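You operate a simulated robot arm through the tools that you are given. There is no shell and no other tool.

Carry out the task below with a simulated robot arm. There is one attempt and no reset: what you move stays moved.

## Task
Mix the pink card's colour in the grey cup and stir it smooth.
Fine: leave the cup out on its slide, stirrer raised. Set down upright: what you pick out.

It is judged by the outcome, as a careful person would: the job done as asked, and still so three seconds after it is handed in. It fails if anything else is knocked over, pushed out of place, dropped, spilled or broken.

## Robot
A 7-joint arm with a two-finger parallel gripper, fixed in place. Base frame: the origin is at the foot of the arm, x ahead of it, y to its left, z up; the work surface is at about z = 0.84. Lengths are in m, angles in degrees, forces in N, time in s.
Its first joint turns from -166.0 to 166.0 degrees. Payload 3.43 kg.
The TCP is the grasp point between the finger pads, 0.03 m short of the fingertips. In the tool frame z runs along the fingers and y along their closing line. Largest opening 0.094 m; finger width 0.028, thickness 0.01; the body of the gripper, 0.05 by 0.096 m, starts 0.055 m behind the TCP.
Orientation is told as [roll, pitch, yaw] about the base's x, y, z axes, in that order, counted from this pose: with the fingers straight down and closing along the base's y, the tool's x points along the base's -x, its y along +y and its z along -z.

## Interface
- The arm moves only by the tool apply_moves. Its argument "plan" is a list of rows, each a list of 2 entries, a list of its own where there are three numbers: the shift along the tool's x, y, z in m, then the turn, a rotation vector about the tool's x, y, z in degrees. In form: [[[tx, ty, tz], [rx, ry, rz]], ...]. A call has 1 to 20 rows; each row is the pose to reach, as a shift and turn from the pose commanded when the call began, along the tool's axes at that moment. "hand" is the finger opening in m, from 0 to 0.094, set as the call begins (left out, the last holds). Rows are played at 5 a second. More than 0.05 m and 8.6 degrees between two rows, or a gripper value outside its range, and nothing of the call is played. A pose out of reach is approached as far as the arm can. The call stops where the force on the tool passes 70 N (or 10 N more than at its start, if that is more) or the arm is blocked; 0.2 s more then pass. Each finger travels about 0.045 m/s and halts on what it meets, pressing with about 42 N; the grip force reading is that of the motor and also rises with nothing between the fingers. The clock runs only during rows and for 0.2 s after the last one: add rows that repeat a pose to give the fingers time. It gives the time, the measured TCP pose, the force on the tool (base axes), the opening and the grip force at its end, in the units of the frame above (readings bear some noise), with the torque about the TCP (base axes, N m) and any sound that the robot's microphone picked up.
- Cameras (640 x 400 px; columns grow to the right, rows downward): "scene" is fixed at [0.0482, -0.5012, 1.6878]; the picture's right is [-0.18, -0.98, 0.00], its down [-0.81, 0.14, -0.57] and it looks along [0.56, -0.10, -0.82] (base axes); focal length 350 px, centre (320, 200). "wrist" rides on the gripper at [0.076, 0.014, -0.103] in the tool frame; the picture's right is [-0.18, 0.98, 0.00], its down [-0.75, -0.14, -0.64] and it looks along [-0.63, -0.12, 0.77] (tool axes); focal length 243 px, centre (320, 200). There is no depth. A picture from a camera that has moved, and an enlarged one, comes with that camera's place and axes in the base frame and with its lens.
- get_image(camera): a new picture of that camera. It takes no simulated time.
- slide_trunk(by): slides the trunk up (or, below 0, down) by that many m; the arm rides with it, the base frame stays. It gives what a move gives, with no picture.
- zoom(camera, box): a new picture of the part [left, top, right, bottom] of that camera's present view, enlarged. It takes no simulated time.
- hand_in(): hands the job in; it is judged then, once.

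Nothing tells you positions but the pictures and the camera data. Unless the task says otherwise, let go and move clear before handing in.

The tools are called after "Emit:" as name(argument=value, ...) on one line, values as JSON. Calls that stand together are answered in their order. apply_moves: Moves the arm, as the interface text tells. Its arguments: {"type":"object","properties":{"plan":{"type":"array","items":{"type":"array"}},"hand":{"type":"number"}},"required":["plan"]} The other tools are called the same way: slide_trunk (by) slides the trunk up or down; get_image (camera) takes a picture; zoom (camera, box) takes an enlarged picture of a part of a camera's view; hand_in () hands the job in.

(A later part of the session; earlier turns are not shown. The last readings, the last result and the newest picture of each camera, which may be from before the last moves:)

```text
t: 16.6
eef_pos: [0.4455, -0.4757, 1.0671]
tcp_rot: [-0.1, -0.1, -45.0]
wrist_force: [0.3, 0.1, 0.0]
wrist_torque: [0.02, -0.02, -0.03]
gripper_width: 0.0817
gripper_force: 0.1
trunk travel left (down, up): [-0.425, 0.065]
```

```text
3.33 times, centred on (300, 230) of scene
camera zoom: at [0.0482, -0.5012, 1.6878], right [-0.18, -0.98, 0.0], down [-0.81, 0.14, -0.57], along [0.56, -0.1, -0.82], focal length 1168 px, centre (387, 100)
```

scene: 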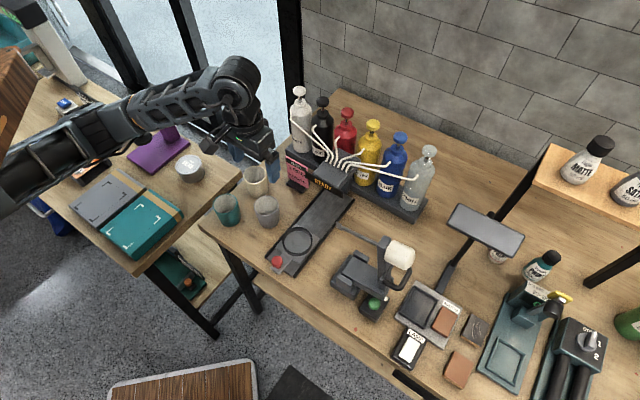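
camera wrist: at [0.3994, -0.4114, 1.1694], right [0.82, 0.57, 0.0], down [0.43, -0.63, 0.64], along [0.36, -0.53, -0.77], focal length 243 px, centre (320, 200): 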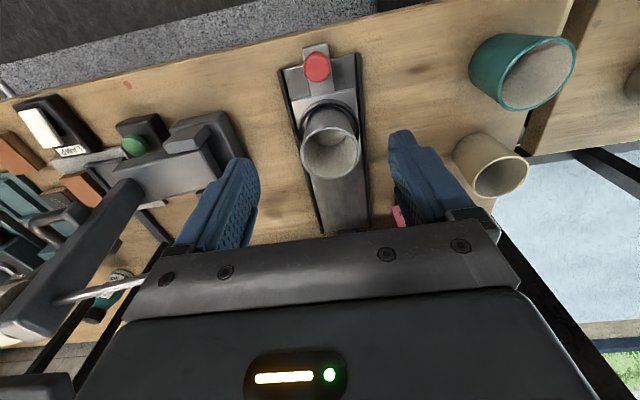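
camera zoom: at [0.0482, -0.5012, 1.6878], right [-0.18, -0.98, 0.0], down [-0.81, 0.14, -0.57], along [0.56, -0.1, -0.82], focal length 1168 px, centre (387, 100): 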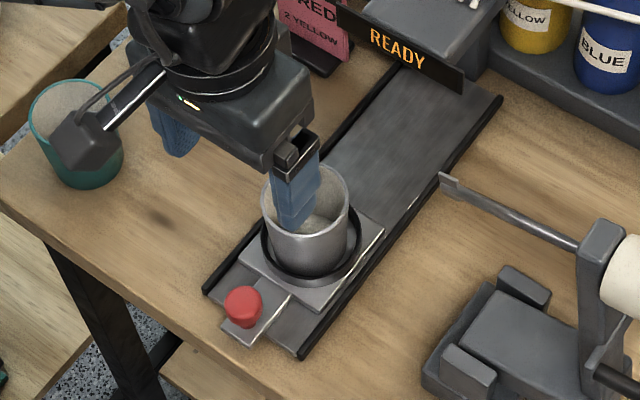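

The cup sits in the ring. The red knob is at about a = 0.626 m out along the -45° line, and the slide runs exactly along that line. I'll tilt the tool 25° so the gripper body stays clear of the READY sign when the tray goes in, then approach the knob.

Emit:
apply_moves(plan=[[[0.02, 0.0, 0.0], [0, -5, 0]], [[0.04, 0.0005, 0.01], [0, -10, 0]], [[0.0592, 0.0008, 0.03], [0, -15, 0]], [[0.0592, 0.0008, 0.06], [0, -20, 0]], [[0.0592, 0.0008, 0.09], [0, -25, 0]], [[0.0592, 0.0008, 0.1167], [0, -25, 0]], [[0.0592, 0.0008, 0.1167], [0, -25, 0]]], hand=0.06)

Emit:
get_image(camera="wrist")

Emit:
zoom(camera="scene", box=[200, 170, 360, 300])

```text
t: 18.2
eef_pos: [0.4033, -0.4312, 0.9511]
tcp_rot: [0.0, -25.1, -45.1]
wrist_force: [-1.0, 0.5, 0.1]
wrist_torque: [0.0, 0.0, -0.04]
gripper_width: 0.0599
gripper_force: 0.0
trunk travel left (down, up): [-0.425, 0.065]
```

```text
taken
camera wrist: at [0.333, -0.3431, 1.0104], right [0.81, 0.58, 0.08], down [0.19, -0.39, 0.9], along [0.55, -0.72, -0.43], focal length 243 px, centre (320, 200)
```

wrist: 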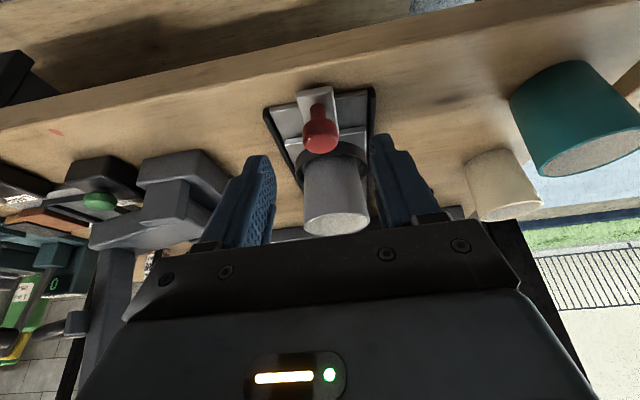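

```text
3.08 times, centred on (280, 235) of scene
camera zoom: at [0.0482, -0.5012, 1.6878], right [-0.18, -0.98, 0.0], down [-0.81, 0.14, -0.57], along [0.56, -0.1, -0.82], focal length 1078 px, centre (443, 92)
```

zoom: 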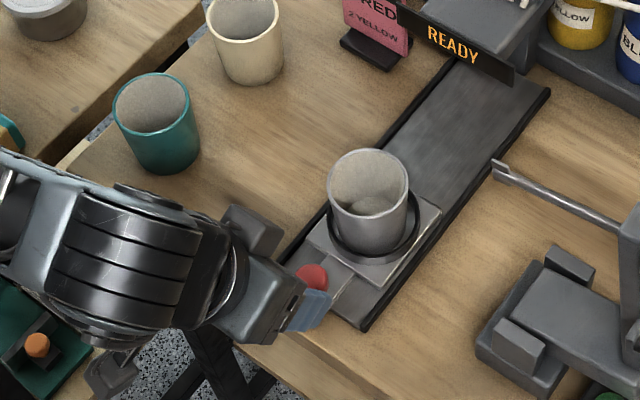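

Emit:
zoom(camera="wrist", box=[250, 70, 400, 250])

```text
2.22 times, centred on (325, 160) of wrist
camera zoom: at [0.333, -0.3431, 1.0104], right [0.81, 0.58, 0.08], down [0.19, -0.39, 0.9], along [0.55, -0.72, -0.43], focal length 539 px, centre (309, 289)
```

zoom: 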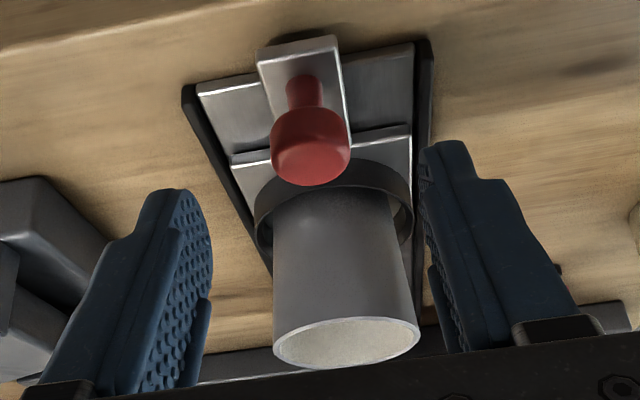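

The knob is a mushroom with its head at about z 0.883 and a ~0.028 m diameter. I'll approach along the tool axis and close on the head.

Emit:
apply_moves(plan=[[[-0.002, -0.0008, 0.02], [0, 0, 0]], [[-0.003, -0.0008, 0.04], [0, 0, 0]], [[-0.0043, -0.0008, 0.0587], [0, 0, 0]], [[-0.0043, -0.0008, 0.0587], [0, 0, 0]]])

Emit:
get_image(camera="wrist")

Emit:
zoom(camera="scene", box=[220, 200, 340, 300])

```text
t: 19.2
eef_pos: [0.4224, -0.4549, 0.8993]
tcp_rot: [0.0, -25.0, -44.8]
wrist_force: [0.2, -0.3, -0.3]
wrist_torque: [0.01, 0.02, 0.01]
gripper_width: 0.0599
gripper_force: 0.1
trunk travel left (down, up): [-0.425, 0.065]
```

```text
taken
camera wrist: at [0.3529, -0.3646, 0.9585], right [0.81, 0.58, 0.08], down [0.19, -0.39, 0.9], along [0.55, -0.72, -0.43], focal length 243 px, centre (320, 200)
```

wrist: 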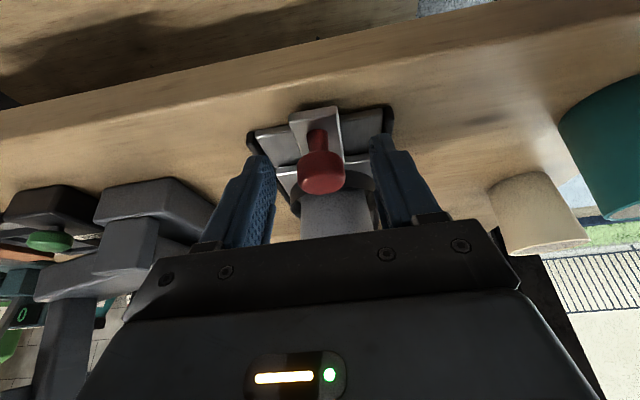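

```text
4.00 times, centred on (280, 250) of scene
camera zoom: at [0.0482, -0.5012, 1.6878], right [-0.18, -0.98, 0.0], down [-0.81, 0.14, -0.57], along [0.56, -0.1, -0.82], focal length 1402 px, centre (480, 0)
```

zoom: 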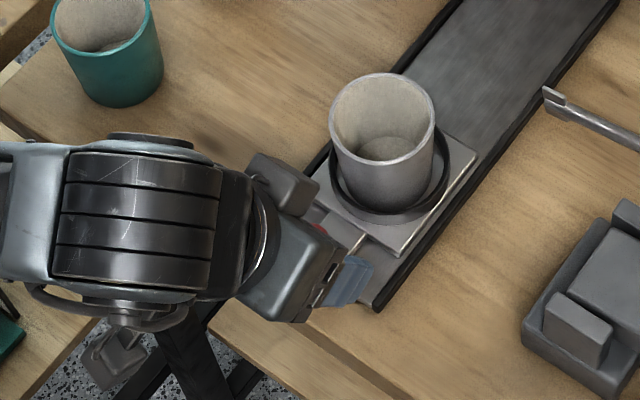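

The knob head is centred between the fingers, so I'll close on it.

Emit:
apply_moves(plan=[[[0, 0, 0], [0, 0, 0]], [[0, 0, 0], [0, 0, 0]], [[0, 0, 0], [0, 0, 0]], [[0, 0, 0], [0, 0, 0]]], hand=0.02)

Emit:
get_image(camera="wrist")

```text
t: 20.2
eef_pos: [0.4218, -0.4534, 0.8987]
tcp_rot: [0.0, -25.0, -44.9]
wrist_force: [2.3, 2.6, -1.3]
wrist_torque: [0.04, -0.01, 0.04]
gripper_width: 0.0273
gripper_force: 45.2
trunk travel left (down, up): [-0.425, 0.065]
```

```text
taken
camera wrist: at [0.3529, -0.3644, 0.9587], right [0.81, 0.58, 0.08], down [0.19, -0.39, 0.9], along [0.55, -0.72, -0.43], focal length 243 px, centre (320, 200)
```

wrist: 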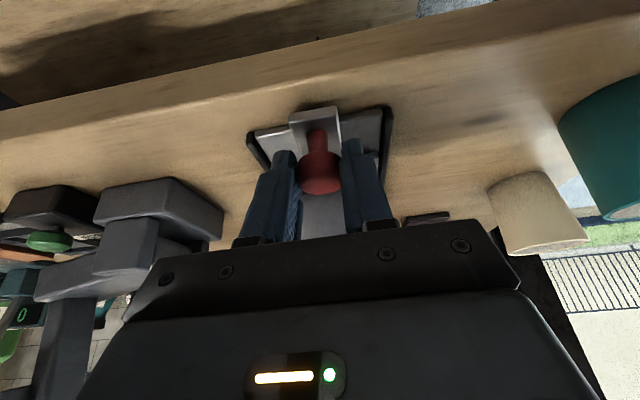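

I have the knob at width 0.027. I'll push the tray inward a short way first, watching the forces.

Emit:
apply_moves(plan=[[[-0.009, 0, 0.0042], [0, 0, 0]], [[-0.0181, 0, 0.0085], [0, 0, 0]], [[-0.0272, 0, 0.0127], [0, 0, 0]], [[-0.0363, 0, 0.0169], [0, 0, 0]], [[-0.0453, 0, 0.0211], [0, 0, 0]], [[-0.0453, 0, 0.0211], [0, 0, 0]]])

Emit:
zoom(camera="scene", box=[220, 150, 380, 290])

Emit:
get_image(camera="wrist")

```text
t: 21.6
eef_pos: [0.4571, -0.4883, 0.8997]
tcp_rot: [0.0, -25.0, -44.9]
wrist_force: [7.7, 9.1, -12.3]
wrist_torque: [0.1, -0.24, 0.16]
gripper_width: 0.0272
gripper_force: 45.4
trunk travel left (down, up): [-0.425, 0.065]
```

```text
2.86 times, centred on (300, 220) of scene
camera zoom: at [0.0482, -0.5012, 1.6878], right [-0.18, -0.98, 0.0], down [-0.81, 0.14, -0.57], along [0.56, -0.1, -0.82], focal length 1001 px, centre (377, 143)
```

zoom: 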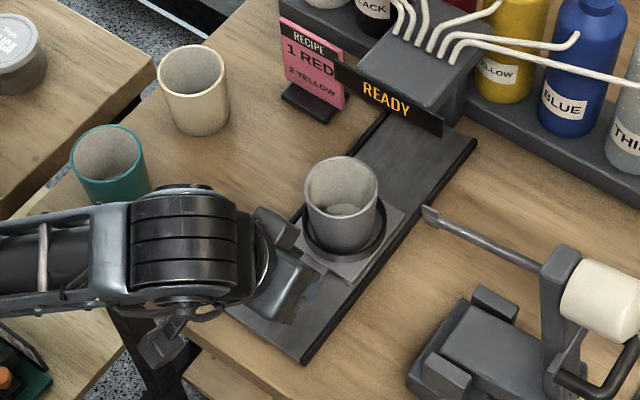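

```text
taken
camera wrist: at [0.3883, -0.3999, 0.9589], right [0.81, 0.58, 0.08], down [0.19, -0.39, 0.9], along [0.55, -0.72, -0.43], focal length 243 px, centre (320, 200)
```

wrist: 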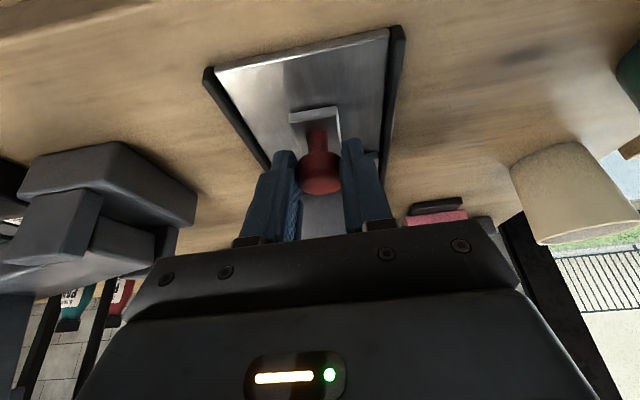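

The slide moves freely with only small side forces. I'll continue inward, with a slight correction to relieve the sideways and vertical loads.

Emit:
apply_moves(plan=[[[-0.0137, 0.001, 0.0071], [0, 0, 0]], [[-0.0272, 0.001, 0.0133], [0, 0, 0]], [[-0.0408, 0.001, 0.0197], [0, 0, 0]], [[-0.0544, 0.001, 0.026], [0, 0, 0]], [[-0.0634, 0.001, 0.0302], [0, 0, 0]], [[-0.0634, 0.001, 0.0302], [0, 0, 0]]])

Emit:
zoom(camera="scene", box=[240, 130, 400, 270])

Emit:
get_image(camera="wrist")

```text
t: 23.0
eef_pos: [0.5068, -0.539, 0.898]
tcp_rot: [0.0, -25.0, -44.9]
wrist_force: [0.9, -0.1, -9.5]
wrist_torque: [-0.17, -0.17, -0.06]
gripper_width: 0.0272
gripper_force: 44.7
trunk travel left (down, up): [-0.425, 0.065]
```

```text
2.86 times, centred on (320, 200) of scene
camera zoom: at [0.0482, -0.5012, 1.6878], right [-0.18, -0.98, 0.0], down [-0.81, 0.14, -0.57], along [0.56, -0.1, -0.82], focal length 1001 px, centre (320, 200)
```

zoom: 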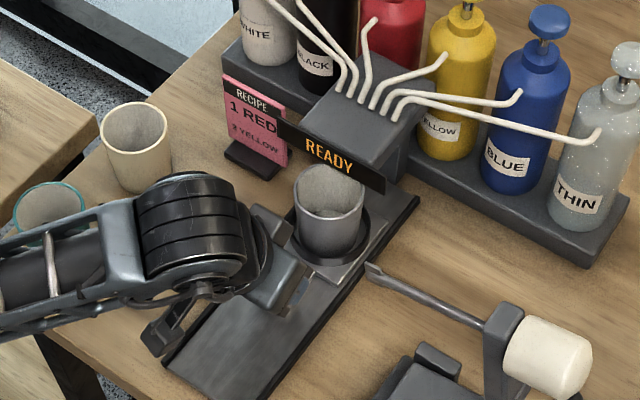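

```text
taken
camera wrist: at [0.4383, -0.4496, 0.9587], right [0.81, 0.58, 0.08], down [0.19, -0.39, 0.9], along [0.55, -0.72, -0.43], focal length 243 px, centre (320, 200)
```

wrist: 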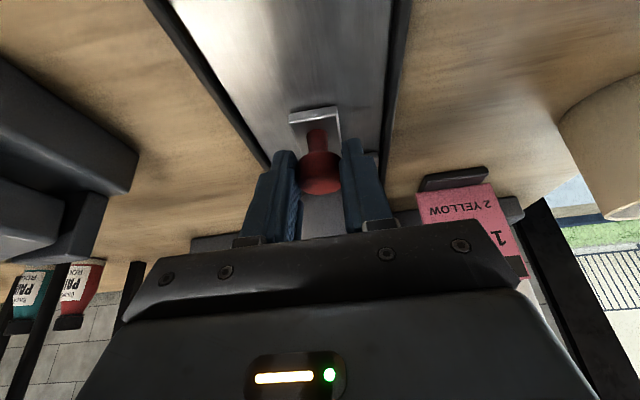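

The tray is about 0.12 m in with the cup just reaching the sign. I'll go on in smaller steps and watch for the end stop.

Emit:
apply_moves(plan=[[[-0.009, 0, 0.0047], [0, 0, 0]], [[-0.0181, 0, 0.0089], [0, 0, 0]], [[-0.0272, 0, 0.0132], [0, 0, 0]], [[-0.0363, 0, 0.0174], [0, 0, 0]], [[-0.0363, 0, 0.0174], [0, 0, 0]]])

Emit:
zoom(camera="scene", box=[240, 130, 400, 270])

```text
t: 24.2
eef_pos: [0.536, -0.5671, 0.8995]
tcp_rot: [0.0, -25.0, -45.0]
wrist_force: [-6.0, 2.8, 3.0]
wrist_torque: [-0.09, 0.02, -0.07]
gripper_width: 0.0274
gripper_force: 45.2
trunk travel left (down, up): [-0.425, 0.065]
```

```text
2.86 times, centred on (320, 200) of scene
camera zoom: at [0.0482, -0.5012, 1.6878], right [-0.18, -0.98, 0.0], down [-0.81, 0.14, -0.57], along [0.56, -0.1, -0.82], focal length 1001 px, centre (320, 200)
```

zoom: 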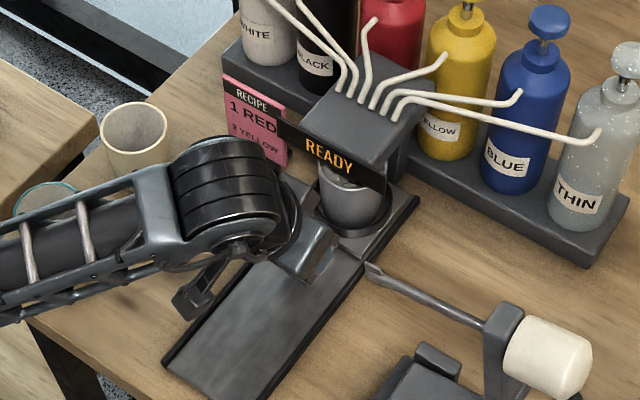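

Emit:
apply_moves(plan=[[[-0.0068, 0, 0.0032], [0, 0, 0]], [[-0.0136, 0, 0.0064], [0, 0, 0]], [[-0.0181, 0, 0.0085], [0, 0, 0]], [[-0.0181, 0, 0.0085], [0, 0, 0]]])

Emit:
zoom(camera="scene", box=[240, 130, 400, 270])

Emit:
get_image(camera="wrist")

```text
t: 25.0
eef_pos: [0.5449, -0.5741, 0.8969]
tcp_rot: [0.2, -24.0, -45.3]
wrist_force: [-15.2, 33.6, 21.6]
wrist_torque: [0.64, 0.2, -0.09]
gripper_width: 0.0276
gripper_force: 45.6
trunk travel left (down, up): [-0.425, 0.065]
stopped in row 4: the force on the tool passed its limit at 77 N (the readings are from after the stop); the commanded pose is now the measured one
```

```text
2.86 times, centred on (320, 200) of scene
camera zoom: at [0.0482, -0.5012, 1.6878], right [-0.18, -0.98, 0.0], down [-0.81, 0.14, -0.57], along [0.56, -0.1, -0.82], focal length 1001 px, centre (320, 200)
```

zoom: 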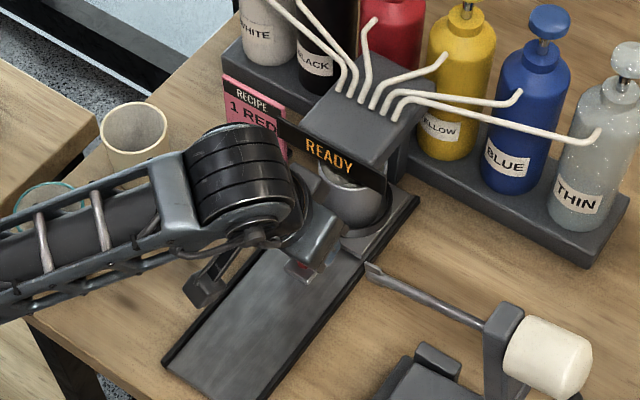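

```text
taken
camera wrist: at [0.4761, -0.4873, 0.9584], right [0.82, 0.57, 0.08], down [0.2, -0.41, 0.89], along [0.54, -0.71, -0.44], focal length 243 px, centre (320, 200)
```

wrist: 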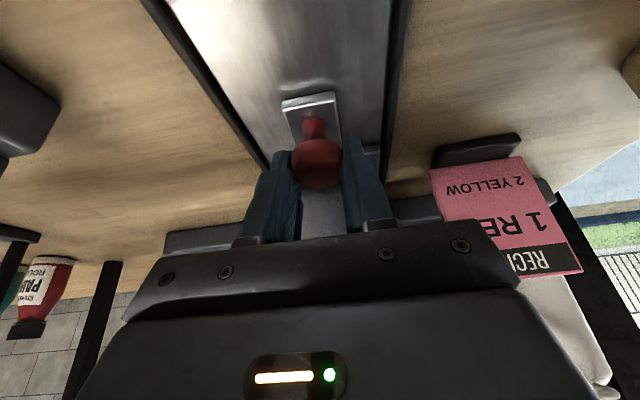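

The tray hit its end stop at about 0.17 m of travel, with the cup under the dispensing head. I'll release the knob and check.

Emit:
apply_moves(plan=[[[0, 0, 0], [0, 0, 0]], [[0, 0, 0], [0, 0, 0]], [[0, 0, 0], [0, 0, 0]]], hand=0.06)

Emit:
get_image(camera="wrist")

Emit:
zoom(camera="scene", box=[300, 140, 370, 230])

```text
t: 25.8
eef_pos: [0.5467, -0.5772, 0.8954]
tcp_rot: [0.2, -24.2, -45.3]
wrist_force: [0.2, 0.3, -0.5]
wrist_torque: [0.01, 0.02, 0.03]
gripper_width: 0.06
gripper_force: 0.1
trunk travel left (down, up): [-0.425, 0.065]
```

```text
taken
camera wrist: at [0.4772, -0.489, 0.9566], right [0.81, 0.57, 0.08], down [0.2, -0.4, 0.89], along [0.55, -0.71, -0.44], focal length 243 px, centre (320, 200)
```

wrist: 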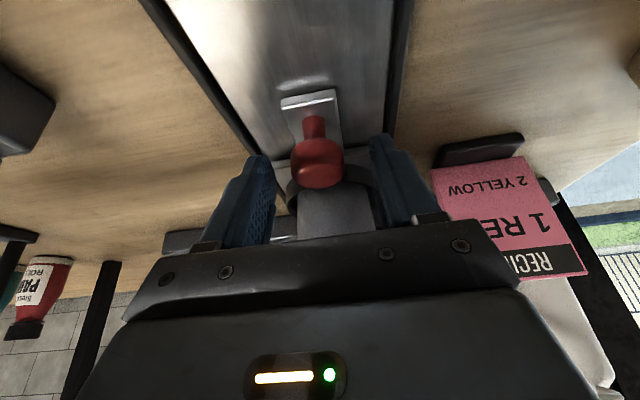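

```text
4.44 times, centred on (335, 185) of scene
camera zoom: at [0.0482, -0.5012, 1.6878], right [-0.18, -0.98, 0.0], down [-0.81, 0.14, -0.57], along [0.56, -0.1, -0.82], focal length 1558 px, centre (253, 267)
```

zoom: 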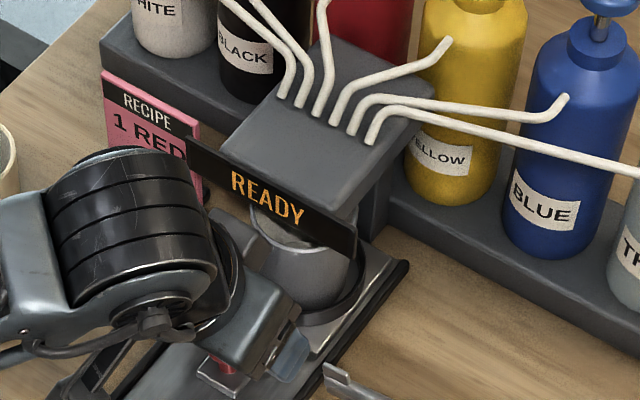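

I'll back out along the tool axis and look at the cup under the head.

Emit:
apply_moves(plan=[[[0, 0, -0.03], [0, 0, 0]], [[0, 0, -0.06], [0, 0, 0]], [[0, 0, -0.1], [0, 0, 0]], [[0.02, 0, -0.14], [0, 0, 0]], [[0.02, 0, -0.14], [0, 0, 0]]])

Emit:
get_image(camera="wrist")

Emit:
zoom(camera="wrist", box=[220, 60, 420, 240])

Emit:
zoom(camera="scene", box=[260, 130, 400, 270])

```text
t: 27.0
eef_pos: [0.4926, -0.5293, 1.0167]
tcp_rot: [-0.2, -24.5, -45.2]
wrist_force: [-0.5, -0.1, -0.3]
wrist_torque: [-0.01, 0.01, 0.03]
gripper_width: 0.0602
gripper_force: 0.1
out of reach, approached as far as the arm can: row 4
trunk travel left (down, up): [-0.425, 0.065]
```

```text
taken
camera wrist: at [0.4239, -0.4395, 1.0772], right [0.82, 0.57, 0.07], down [0.2, -0.39, 0.9], along [0.54, -0.72, -0.43], focal length 243 px, centre (320, 200)
```

wrist: 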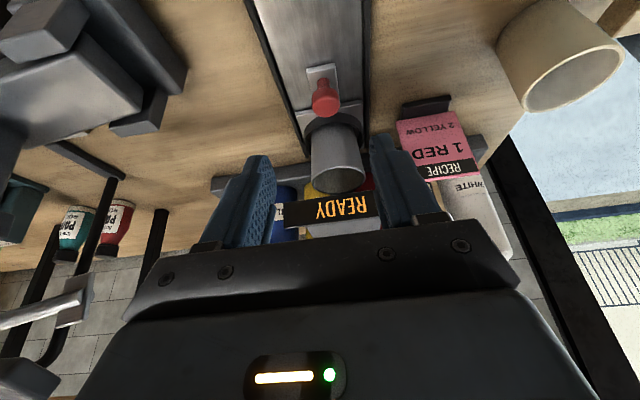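

```text
2.22 times, centred on (320, 150) of wrist
camera zoom: at [0.4239, -0.4395, 1.0772], right [0.82, 0.57, 0.07], down [0.2, -0.39, 0.9], along [0.54, -0.72, -0.43], focal length 539 px, centre (320, 311)
```

zoom: 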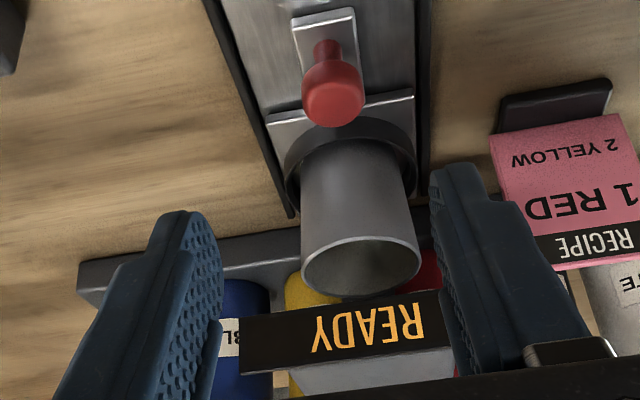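

```text
2.86 times, centred on (330, 200) of scene
camera zoom: at [0.0482, -0.5012, 1.6878], right [-0.18, -0.98, 0.0], down [-0.81, 0.14, -0.57], along [0.56, -0.1, -0.82], focal length 1001 px, centre (291, 200)
```

zoom: 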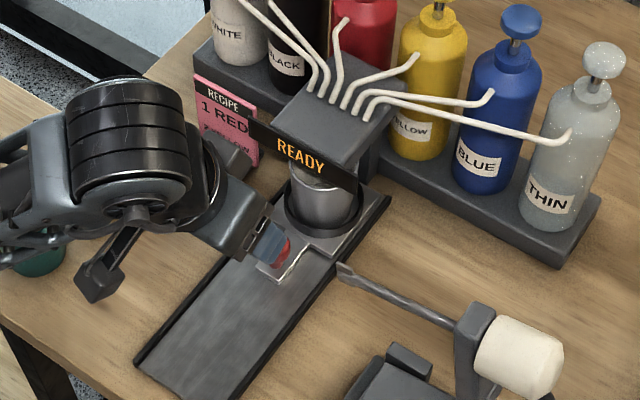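

The tray looks nearly in, but the knob slipped in my fingers near the stop. I need to check whether it's fully home under the nozzles.

Emit:
zoom(camera="scene", box=[310, 160, 370, 230])

Emit:
zoom(camera="wrist", box=[270, 120, 380, 220])

```text
5.71 times, centred on (340, 195) of scene
camera zoom: at [0.0482, -0.5012, 1.6878], right [-0.18, -0.98, 0.0], down [-0.81, 0.14, -0.57], along [0.56, -0.1, -0.82], focal length 2003 px, centre (206, 229)
```

zoom: 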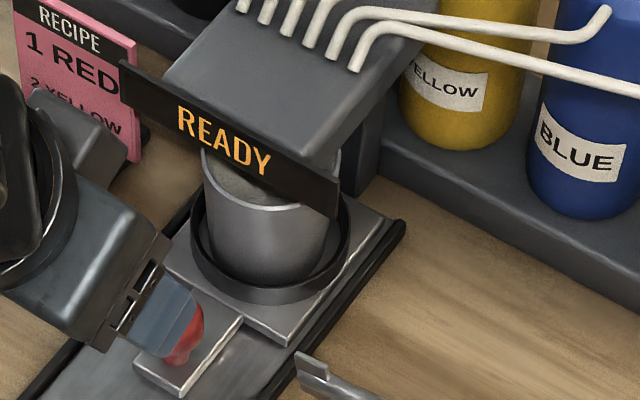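

```text
4.00 times, centred on (325, 170) of wrist
camera zoom: at [0.4239, -0.4395, 1.0772], right [0.82, 0.57, 0.07], down [0.2, -0.39, 0.9], along [0.54, -0.72, -0.43], focal length 970 px, centre (300, 320)
```

zoom: 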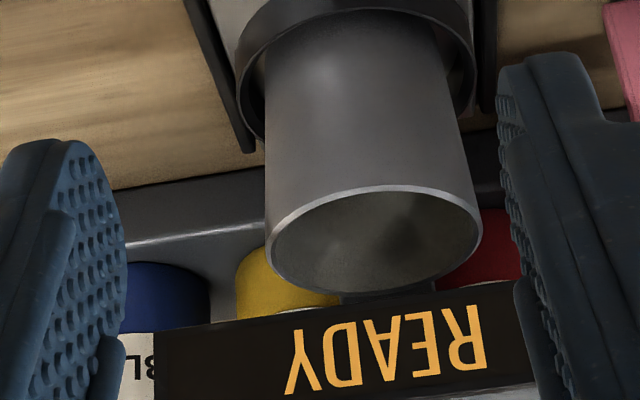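

The plate appears to be near the rail's end. To be sure, I'll close the fingers and nudge the knob from its near side, watching the force.

Emit:
apply_moves(plan=[[[0.011, 0.002, 0.026], [0, 0, 0]], [[0.022, 0.004, 0.052], [0, 0, 0]], [[0.033, 0.0055, 0.077], [0, 0, 0]], [[0.0441, 0.0055, 0.1026], [0, 0, 0]], [[0.0441, 0.0055, 0.1026], [0, 0, 0]]], hand=0.0)

Emit:
get_image(camera="wrist")

Emit:
zoom(camera="scene", box=[260, 150, 380, 270])

```text
t: 28.2
eef_pos: [0.4978, -0.5209, 0.903]
tcp_rot: [0.2, -24.3, -45.3]
wrist_force: [-1.0, -0.3, 0.8]
wrist_torque: [-0.01, -0.02, 0.0]
gripper_width: 0.0002
gripper_force: 33.1
trunk travel left (down, up): [-0.425, 0.065]
```

```text
taken
camera wrist: at [0.4283, -0.433, 0.964], right [0.81, 0.57, 0.08], down [0.2, -0.4, 0.89], along [0.55, -0.71, -0.44], focal length 243 px, centre (320, 200)
```

wrist: 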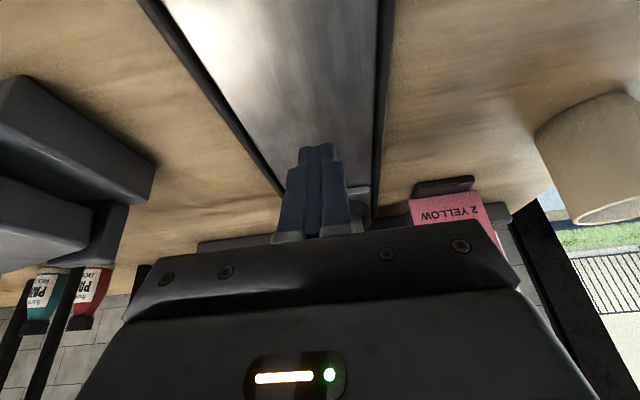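

```text
3.33 times, centred on (320, 210) of scene
camera zoom: at [0.0482, -0.5012, 1.6878], right [-0.18, -0.98, 0.0], down [-0.81, 0.14, -0.57], along [0.56, -0.1, -0.82], focal length 1168 px, centre (320, 167)
```

zoom: 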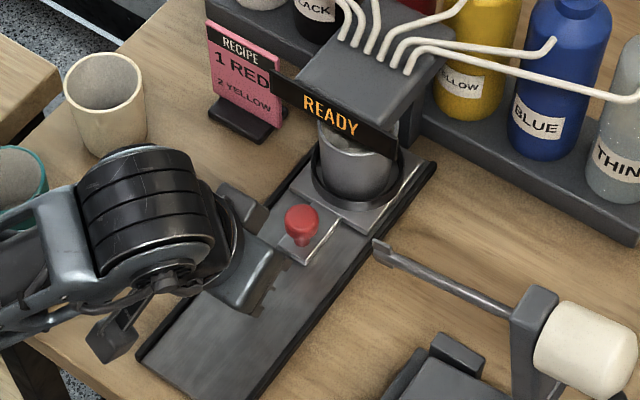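

The knob and gap are clear. Now I'll ease forward toward the knob.

Emit:
apply_moves(plan=[[[-0.0091, -0.002, 0.0041], [0, 0, 0]], [[-0.0182, -0.004, 0.0082], [0, 0, 0]], [[-0.0228, -0.004, 0.0103], [0, 0, 0]], [[-0.0273, -0.004, 0.0123], [0, 0, 0]], [[-0.0273, -0.004, 0.0123], [0, 0, 0]]])

Emit:
zoom(camera="scene", box=[260, 150, 380, 270])

```text
t: 29.4
eef_pos: [0.5151, -0.5441, 0.9027]
tcp_rot: [0.3, -24.1, -45.3]
wrist_force: [-8.5, 13.1, 5.5]
wrist_torque: [0.3, 0.05, 0.08]
gripper_width: 0.0001
gripper_force: 32.9
trunk travel left (down, up): [-0.425, 0.065]
```

```text
3.33 times, centred on (320, 210) of scene
camera zoom: at [0.0482, -0.5012, 1.6878], right [-0.18, -0.98, 0.0], down [-0.81, 0.14, -0.57], along [0.56, -0.1, -0.82], focal length 1168 px, centre (320, 167)
```

zoom: 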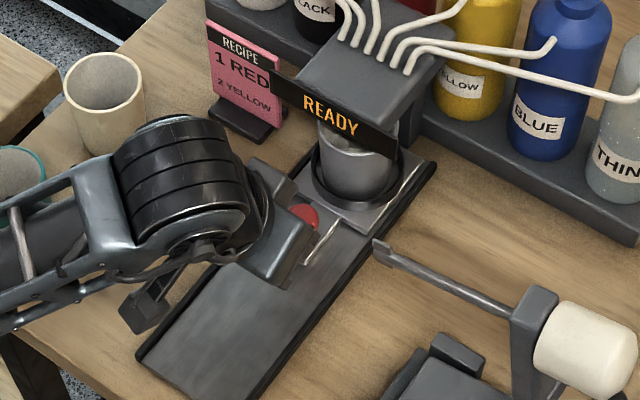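

Emit:
apply_moves(plan=[[[-0.0027, 0, 0.0012], [0, 0, 0]], [[-0.0046, 0, 0.0021], [0, 0, 0]], [[-0.0046, 0, 0.0021], [0, 0, 0]]])

Emit:
zoom(camera="scene", box=[260, 150, 380, 270])

```text
t: 30.1
eef_pos: [0.5148, -0.547, 0.8998]
tcp_rot: [0.5, -23.4, -45.5]
wrist_force: [-8.2, 4.5, -3.4]
wrist_torque: [0.21, 0.16, -0.06]
gripper_width: 0.0001
gripper_force: 33.0
trunk travel left (down, up): [-0.425, 0.065]
stopped in row 3: the force on the tool passed its limit at 72 N (the readings are from after the stop); the commanded pose is now the measured one
```

```text
3.33 times, centred on (320, 210) of scene
camera zoom: at [0.0482, -0.5012, 1.6878], right [-0.18, -0.98, 0.0], down [-0.81, 0.14, -0.57], along [0.56, -0.1, -0.82], focal length 1168 px, centre (320, 167)
```

zoom: 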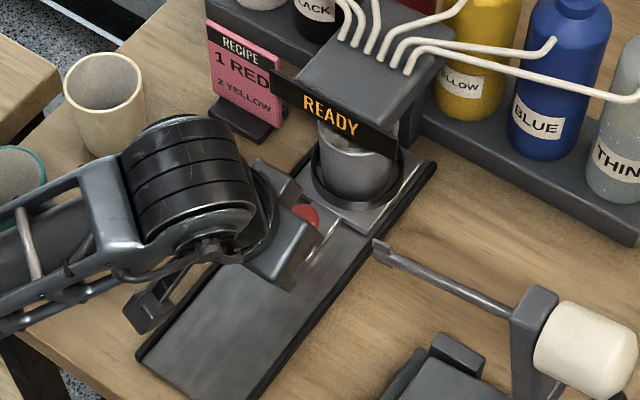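

The force climbed to 72 N with no movement, so the tray is fully home under the head. Next I'll back off and rise to prepare for the pumps.

Emit:
apply_moves(plan=[[[0.0184, 0, -0.0079], [0, 0, 0]], [[0.0065, 0, -0.0354], [0, 0, 0]], [[-0.0114, 0, -0.0767], [0, 0, 0]], [[-0.0293, 0, -0.118], [0, 0, 0]], [[-0.0471, 0, -0.1593], [0, 0, 0]], [[-0.065, 0, -0.2006], [0, 0, 0]], [[-0.0809, 0, -0.2373], [0, 0, 0]], [[-0.0809, 0, -0.2373], [0, 0, 0]]])

Emit:
get_image(camera="wrist")

Emit:
zoom(camera="scene", box=[260, 80, 440, 240])

```text
t: 31.9
eef_pos: [0.4994, -0.5333, 1.1516]
tcp_rot: [0.4, -23.6, -45.4]
wrist_force: [-0.2, 0.4, -0.1]
wrist_torque: [-0.05, 0.0, -0.01]
gripper_width: 0.0002
gripper_force: 33.2
trunk travel left (down, up): [-0.425, 0.065]
```

```text
taken
camera wrist: at [0.4318, -0.4451, 1.2131], right [0.82, 0.57, 0.08], down [0.2, -0.41, 0.89], along [0.54, -0.71, -0.45], focal length 243 px, centre (320, 200)
```

wrist: 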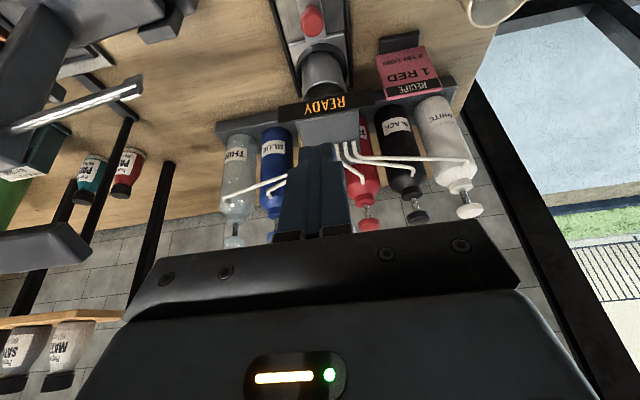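

```text
2.50 times, centred on (350, 160) of scene
camera zoom: at [0.0482, -0.5012, 1.6878], right [-0.18, -0.98, 0.0], down [-0.81, 0.14, -0.57], along [0.56, -0.1, -0.82], focal length 876 px, centre (245, 300)
```

zoom: 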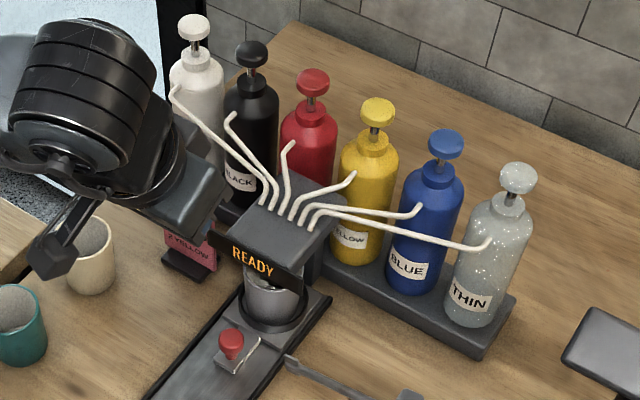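

The pumps stand in a row behind the head, with the red head at about a = 0.977 m out and b = +0.014. I'll straighten the tool vertical and raise it before moving out over the red pump.

Emit:
apply_moves(plan=[[[-0.01, 0, -0.022], [0, 7.9, 0]], [[-0.019, 0, -0.043], [0, 15.7, 0]], [[-0.028, 0, -0.0641], [0, 23.6, 0]], [[-0.028, 0, -0.0641], [0, 23.6, 0]]])

Emit:
get_image(camera="wrist")

```text
t: 32.9
eef_pos: [0.5, -0.5331, 1.2187]
tcp_rot: [0.2, -0.1, -45.3]
wrist_force: [0.3, 0.0, -0.5]
wrist_torque: [0.04, 0.02, 0.01]
gripper_width: 0.0003
gripper_force: 33.3
trunk travel left (down, up): [-0.425, 0.065]
```

```text
taken
camera wrist: at [0.4553, -0.4703, 1.3223], right [0.83, 0.56, 0.01], down [0.43, -0.64, 0.64], along [0.36, -0.53, -0.77], focal length 243 px, centre (320, 200)
```

wrist: 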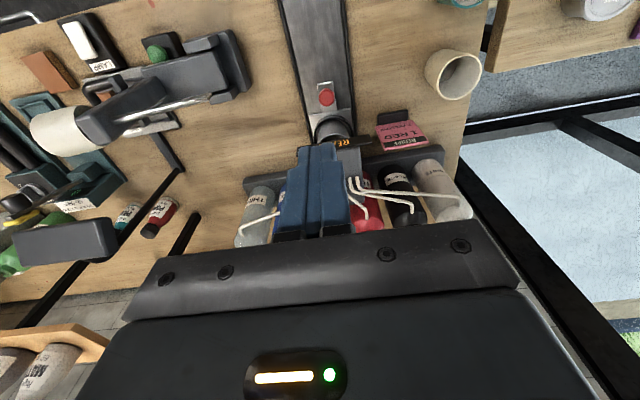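

Emit:
apply_moves(plan=[[[-0.045, 0.01, 0], [0, 0, 0]], [[-0.09, 0.02, 0], [0, 0, 0]], [[-0.135, 0.03, 0], [0, 0, 0]], [[-0.175, 0.038, 0], [0, 0, 0]], [[-0.21, 0.038, 0], [0, 0, 0]], [[-0.247, 0.038, 0], [0, 0, 0]], [[-0.247, 0.038, 0], [0, 0, 0]]])

Emit:
get_image(camera="wrist")

Emit:
get_image(camera="scene")

```text
t: 34.5
eef_pos: [0.6811, -0.6551, 1.2208]
tcp_rot: [0.3, -0.1, -45.4]
wrist_force: [-1.2, -0.2, 0.1]
wrist_torque: [-0.01, 0.02, 0.02]
gripper_width: 0.0
gripper_force: 33.0
out of reach, approached as far as the arm can: row 6, 7
trunk travel left (down, up): [-0.425, 0.065]
```

```text
taken
camera wrist: at [0.637, -0.5915, 1.3228], right [0.83, 0.56, 0.01], down [0.43, -0.64, 0.64], along [0.36, -0.53, -0.77], focal length 243 px, centre (320, 200)
```

wrist: 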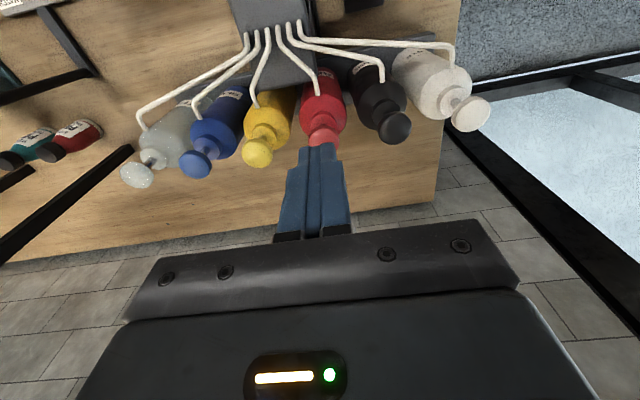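

```text
taken
```

scene: 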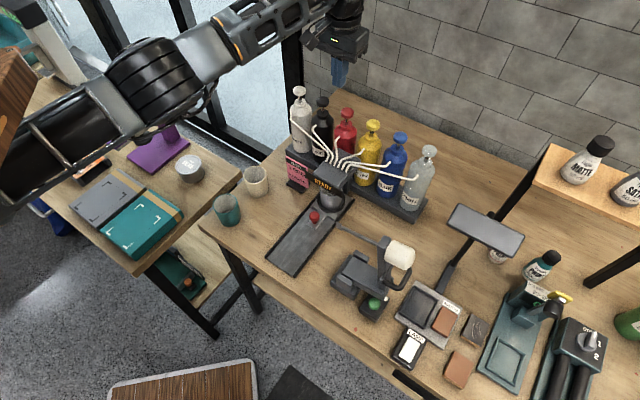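

Reach runs out at about a = 0.945 at this height with the tool straight down. I'll zoom in to refine the pump-head positions, then use an outward tilt.

Emit:
zoom(camera="wrist", box=[220, 60, 420, 200])

Emit:
zoom(camera="scene", box=[300, 20, 440, 160])

```text
2.86 times, centred on (320, 130) of wrist
camera zoom: at [0.637, -0.5915, 1.3228], right [0.83, 0.56, 0.01], down [0.43, -0.64, 0.64], along [0.36, -0.53, -0.77], focal length 693 px, centre (320, 400)
```

zoom: 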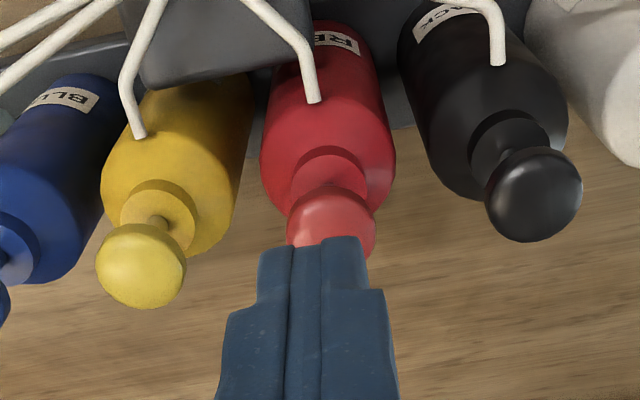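

```text
2.86 times, centred on (370, 90) of scene
camera zoom: at [0.0482, -0.5012, 1.6878], right [-0.18, -0.98, 0.0], down [-0.81, 0.14, -0.57], along [0.56, -0.1, -0.82], focal length 1001 px, centre (177, 514)
```

zoom: 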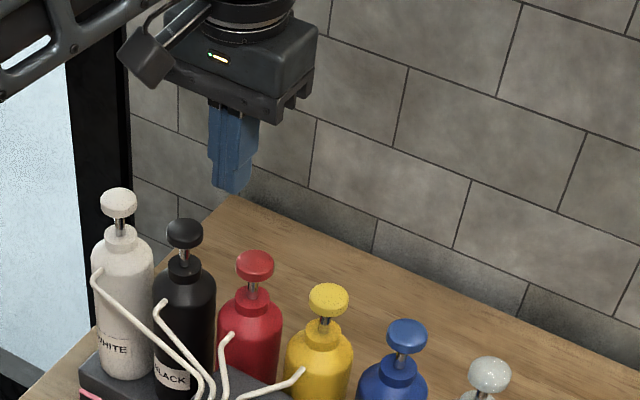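

Pump heads are at about a = 0.981 (red b = +0.015, yellow b = -0.060), with tops near z 1.10. I'll tilt the tool outward by 12° to gain reach and check where it ends up.

Emit:
apply_moves(plan=[[[0, 0, 0], [0, -6, 0]], [[0, 0, 0], [0, -12, 0]], [[0, 0, 0], [0, -12, 0]]])

Emit:
zoom(camera="wrist", box=[220, 60, 420, 200])

Emit:
zoom(camera="scene", box=[300, 20, 440, 160])

```text
t: 35.3
eef_pos: [0.6812, -0.6527, 1.2217]
tcp_rot: [0.4, -12.1, -45.3]
wrist_force: [0.4, 0.7, -0.4]
wrist_torque: [-0.04, -0.02, 0.01]
gripper_width: 0.0
gripper_force: 33.4
trunk travel left (down, up): [-0.425, 0.065]
```

```text
2.86 times, centred on (320, 130) of wrist
camera zoom: at [0.6237, -0.5773, 1.305], right [0.82, 0.56, 0.04], down [0.32, -0.53, 0.78], along [0.47, -0.63, -0.62], focal length 693 px, centre (320, 400)
```

zoom: 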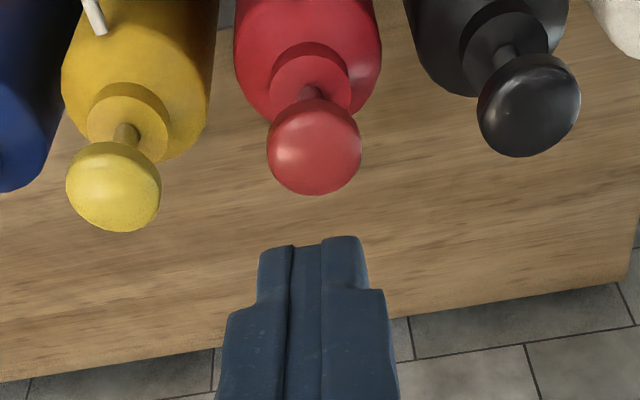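

```text
2.86 times, centred on (370, 90) of scene
camera zoom: at [0.0482, -0.5012, 1.6878], right [-0.18, -0.98, 0.0], down [-0.81, 0.14, -0.57], along [0.56, -0.1, -0.82], focal length 1001 px, centre (177, 514)
```

zoom: 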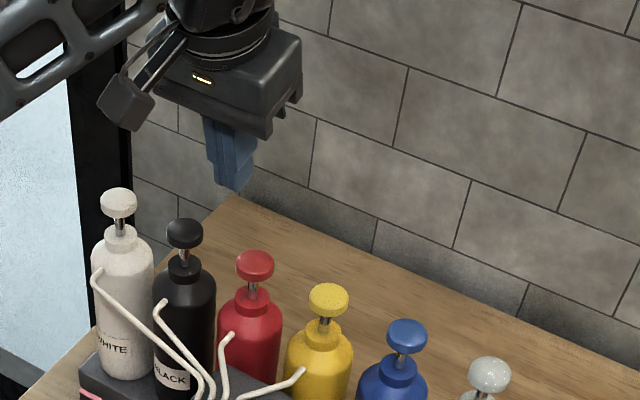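

The red head centre triangulates to a ≈ 0.976, b ≈ 0.015, z ≈ 1.096. I'll hover just above it.

Emit:
apply_moves(plan=[[[-0.004, -0.0025, 0.024], [0, 0, 0]], [[-0.008, -0.005, 0.048], [0, 0, 0]], [[-0.0116, -0.005, 0.0721], [0, 0, 0]], [[-0.0116, -0.005, 0.0721], [0, 0, 0]]])

Emit:
get_image(camera="wrist")

Emit:
zoom(camera="wrist", box=[240, 100, 400, 220])

Emit:
zoom(camera="scene", box=[310, 60, 410, 160])

```text
t: 36.3
eef_pos: [0.6956, -0.6778, 1.1539]
tcp_rot: [0.4, -12.1, -45.3]
wrist_force: [0.3, 1.0, -0.2]
wrist_torque: [-0.01, -0.01, 0.01]
gripper_width: 0.0
gripper_force: 32.8
trunk travel left (down, up): [-0.425, 0.065]
```

```text
taken
camera wrist: at [0.6386, -0.6004, 1.2368], right [0.83, 0.56, 0.04], down [0.32, -0.53, 0.78], along [0.47, -0.63, -0.62], focal length 243 px, centre (320, 200)
```

wrist: 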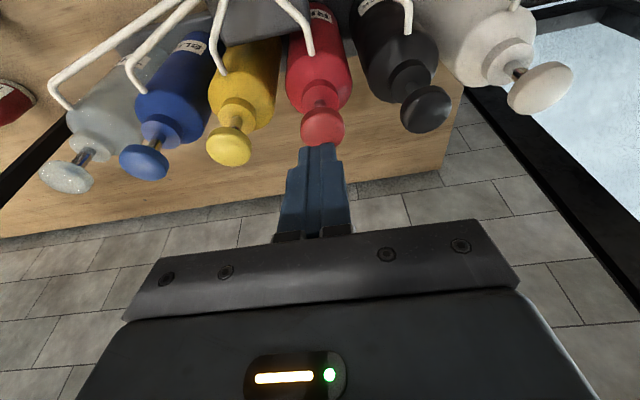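

```text
3.33 times, centred on (320, 160) of wrist
camera zoom: at [0.6386, -0.6004, 1.2368], right [0.83, 0.56, 0.04], down [0.32, -0.53, 0.78], along [0.47, -0.63, -0.62], focal length 809 px, centre (320, 333)
```

zoom: 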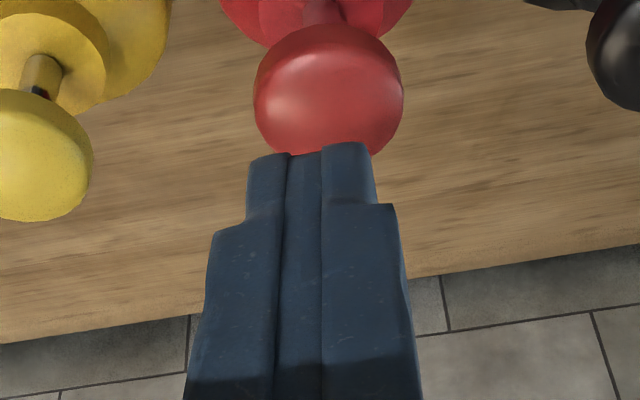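

```text
4.00 times, centred on (360, 110) of scene
camera zoom: at [0.0482, -0.5012, 1.6878], right [-0.18, -0.98, 0.0], down [-0.81, 0.14, -0.57], along [0.56, -0.1, -0.82], focal length 1402 px, centre (160, 560)
```

zoom: 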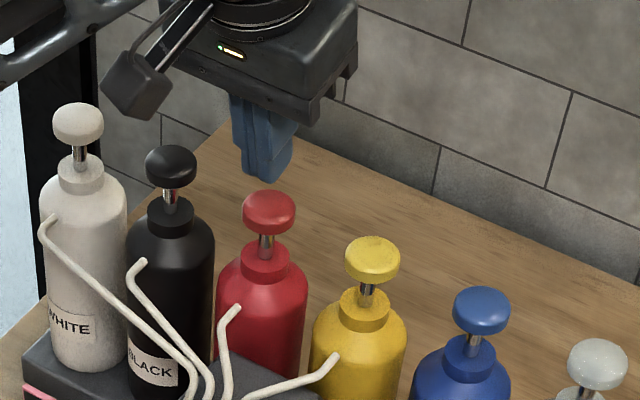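

The fingertip is almost over the red head, and I'll shift it 3 mm left. Then I'll press down slowly while watching force and sounds.

Emit:
apply_moves(plan=[[[0.002, 0.003, 0.004], [0, 0, 0]], [[0.0031, 0.003, 0.0098], [0, 0, 0]], [[0.0042, 0.003, 0.0147], [0, 0, 0]], [[0.0052, 0.003, 0.0196], [0, 0, 0]], [[0.0062, 0.003, 0.0244], [0, 0, 0]], [[0.0062, 0.003, 0.0244], [0, 0, 0]]])

Emit:
zoom(camera="wrist", box=[240, 100, 400, 220])

Emit:
zoom(camera="scene", box=[290, 70, 410, 210])

```text
t: 37.7
eef_pos: [0.6983, -0.6751, 1.127]
tcp_rot: [0.4, -12.1, -45.4]
wrist_force: [-0.8, -0.2, 0.1]
wrist_torque: [0.01, 0.03, 0.0]
gripper_width: 0.0001
gripper_force: 33.1
trunk travel left (down, up): [-0.425, 0.065]
```

```text
3.33 times, centred on (320, 160) of wrist
camera zoom: at [0.6402, -0.5977, 1.212], right [0.83, 0.56, 0.04], down [0.32, -0.53, 0.78], along [0.47, -0.63, -0.62], focal length 809 px, centre (320, 333)
```

zoom: 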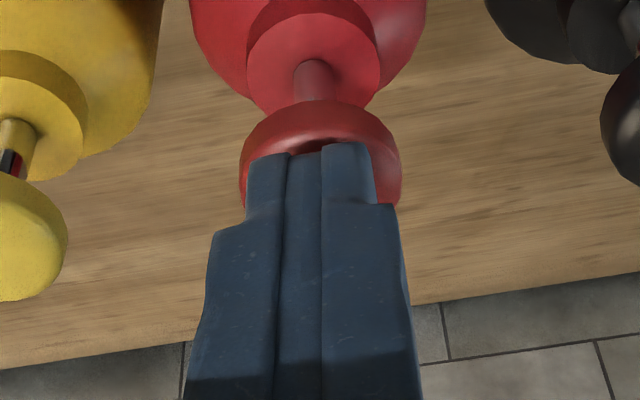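

```text
2.86 times, centred on (350, 140) of scene
camera zoom: at [0.0482, -0.5012, 1.6878], right [-0.18, -0.98, 0.0], down [-0.81, 0.14, -0.57], along [0.56, -0.1, -0.82], focal length 1001 px, centre (234, 371)
```

zoom: 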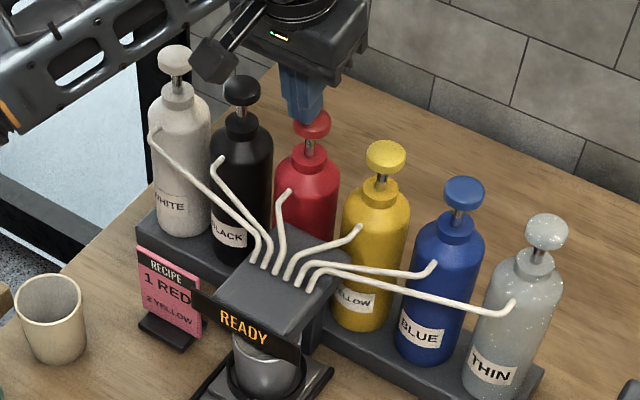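

The tip is right over the head with no contact yet. I'll continue down slowly.

Emit:
apply_moves(plan=[[[0.0008, 0, 0.0039], [0, 0, 0]], [[0.0017, 0, 0.0078], [0, 0, 0]], [[0.0025, 0, 0.0117], [0, 0, 0]], [[0.0025, 0, 0.0117], [0, 0, 0]]])

Emit:
zoom(camera="wrist", box=[240, 100, 400, 220])

Emit:
zoom(camera="scene", box=[290, 70, 410, 210])

```text
t: 38.7
eef_pos: [0.6971, -0.6745, 1.1155]
tcp_rot: [0.4, -12.1, -45.5]
wrist_force: [-0.4, 0.8, 1.8]
wrist_torque: [-0.04, 0.0, -0.02]
gripper_width: 0.0001
gripper_force: 33.8
trunk travel left (down, up): [-0.425, 0.065]
```

```text
3.33 times, centred on (320, 160) of wrist
camera zoom: at [0.6401, -0.5973, 1.2005], right [0.83, 0.56, 0.04], down [0.32, -0.53, 0.78], along [0.47, -0.63, -0.62], focal length 809 px, centre (320, 333)
```

zoom: 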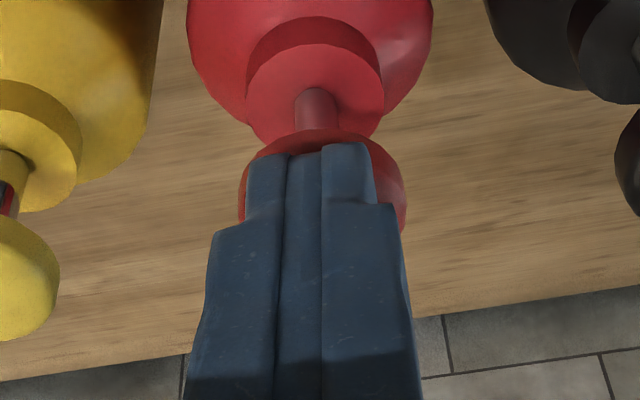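

```text
2.86 times, centred on (350, 140) of scene
camera zoom: at [0.0482, -0.5012, 1.6878], right [-0.18, -0.98, 0.0], down [-0.81, 0.14, -0.57], along [0.56, -0.1, -0.82], focal length 1001 px, centre (234, 371)
```

zoom: 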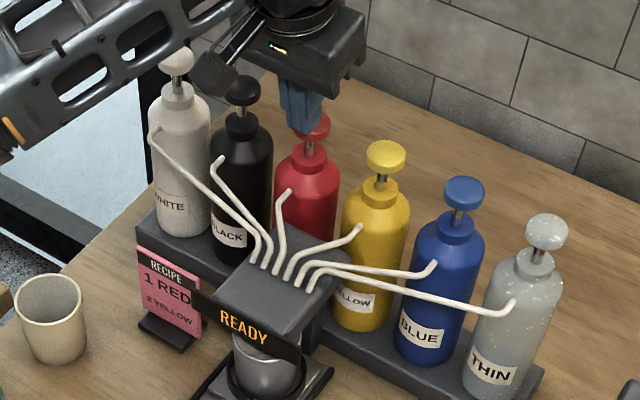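

Light contact is starting (1.8 N). I'll continue the press by about 12 mm.

Emit:
apply_moves(plan=[[[0.0008, 0, 0.0039], [0, 0, 0]], [[0.0017, 0, 0.0078], [0, 0, 0]], [[0.0025, 0, 0.0117], [0, 0, 0]], [[0.0025, 0, 0.0117], [0, 0, 0]]])

Emit:
zoom(camera="scene", box=[290, 70, 410, 210])

```text
t: 39.7
eef_pos: [0.6975, -0.6745, 1.1065]
tcp_rot: [0.4, -12.1, -45.4]
wrist_force: [-0.9, 0.2, 10.0]
wrist_torque: [-0.03, 0.02, -0.04]
gripper_width: 0.0
gripper_force: 32.9
trunk travel left (down, up): [-0.425, 0.065]
```

```text
2.86 times, centred on (350, 140) of scene
camera zoom: at [0.0482, -0.5012, 1.6878], right [-0.18, -0.98, 0.0], down [-0.81, 0.14, -0.57], along [0.56, -0.1, -0.82], focal length 1001 px, centre (234, 371)
```

zoom: 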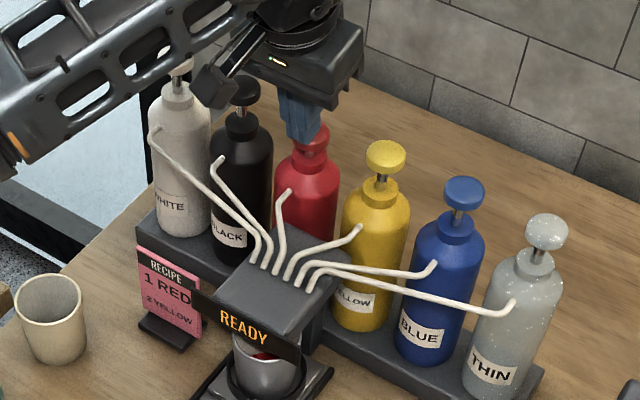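

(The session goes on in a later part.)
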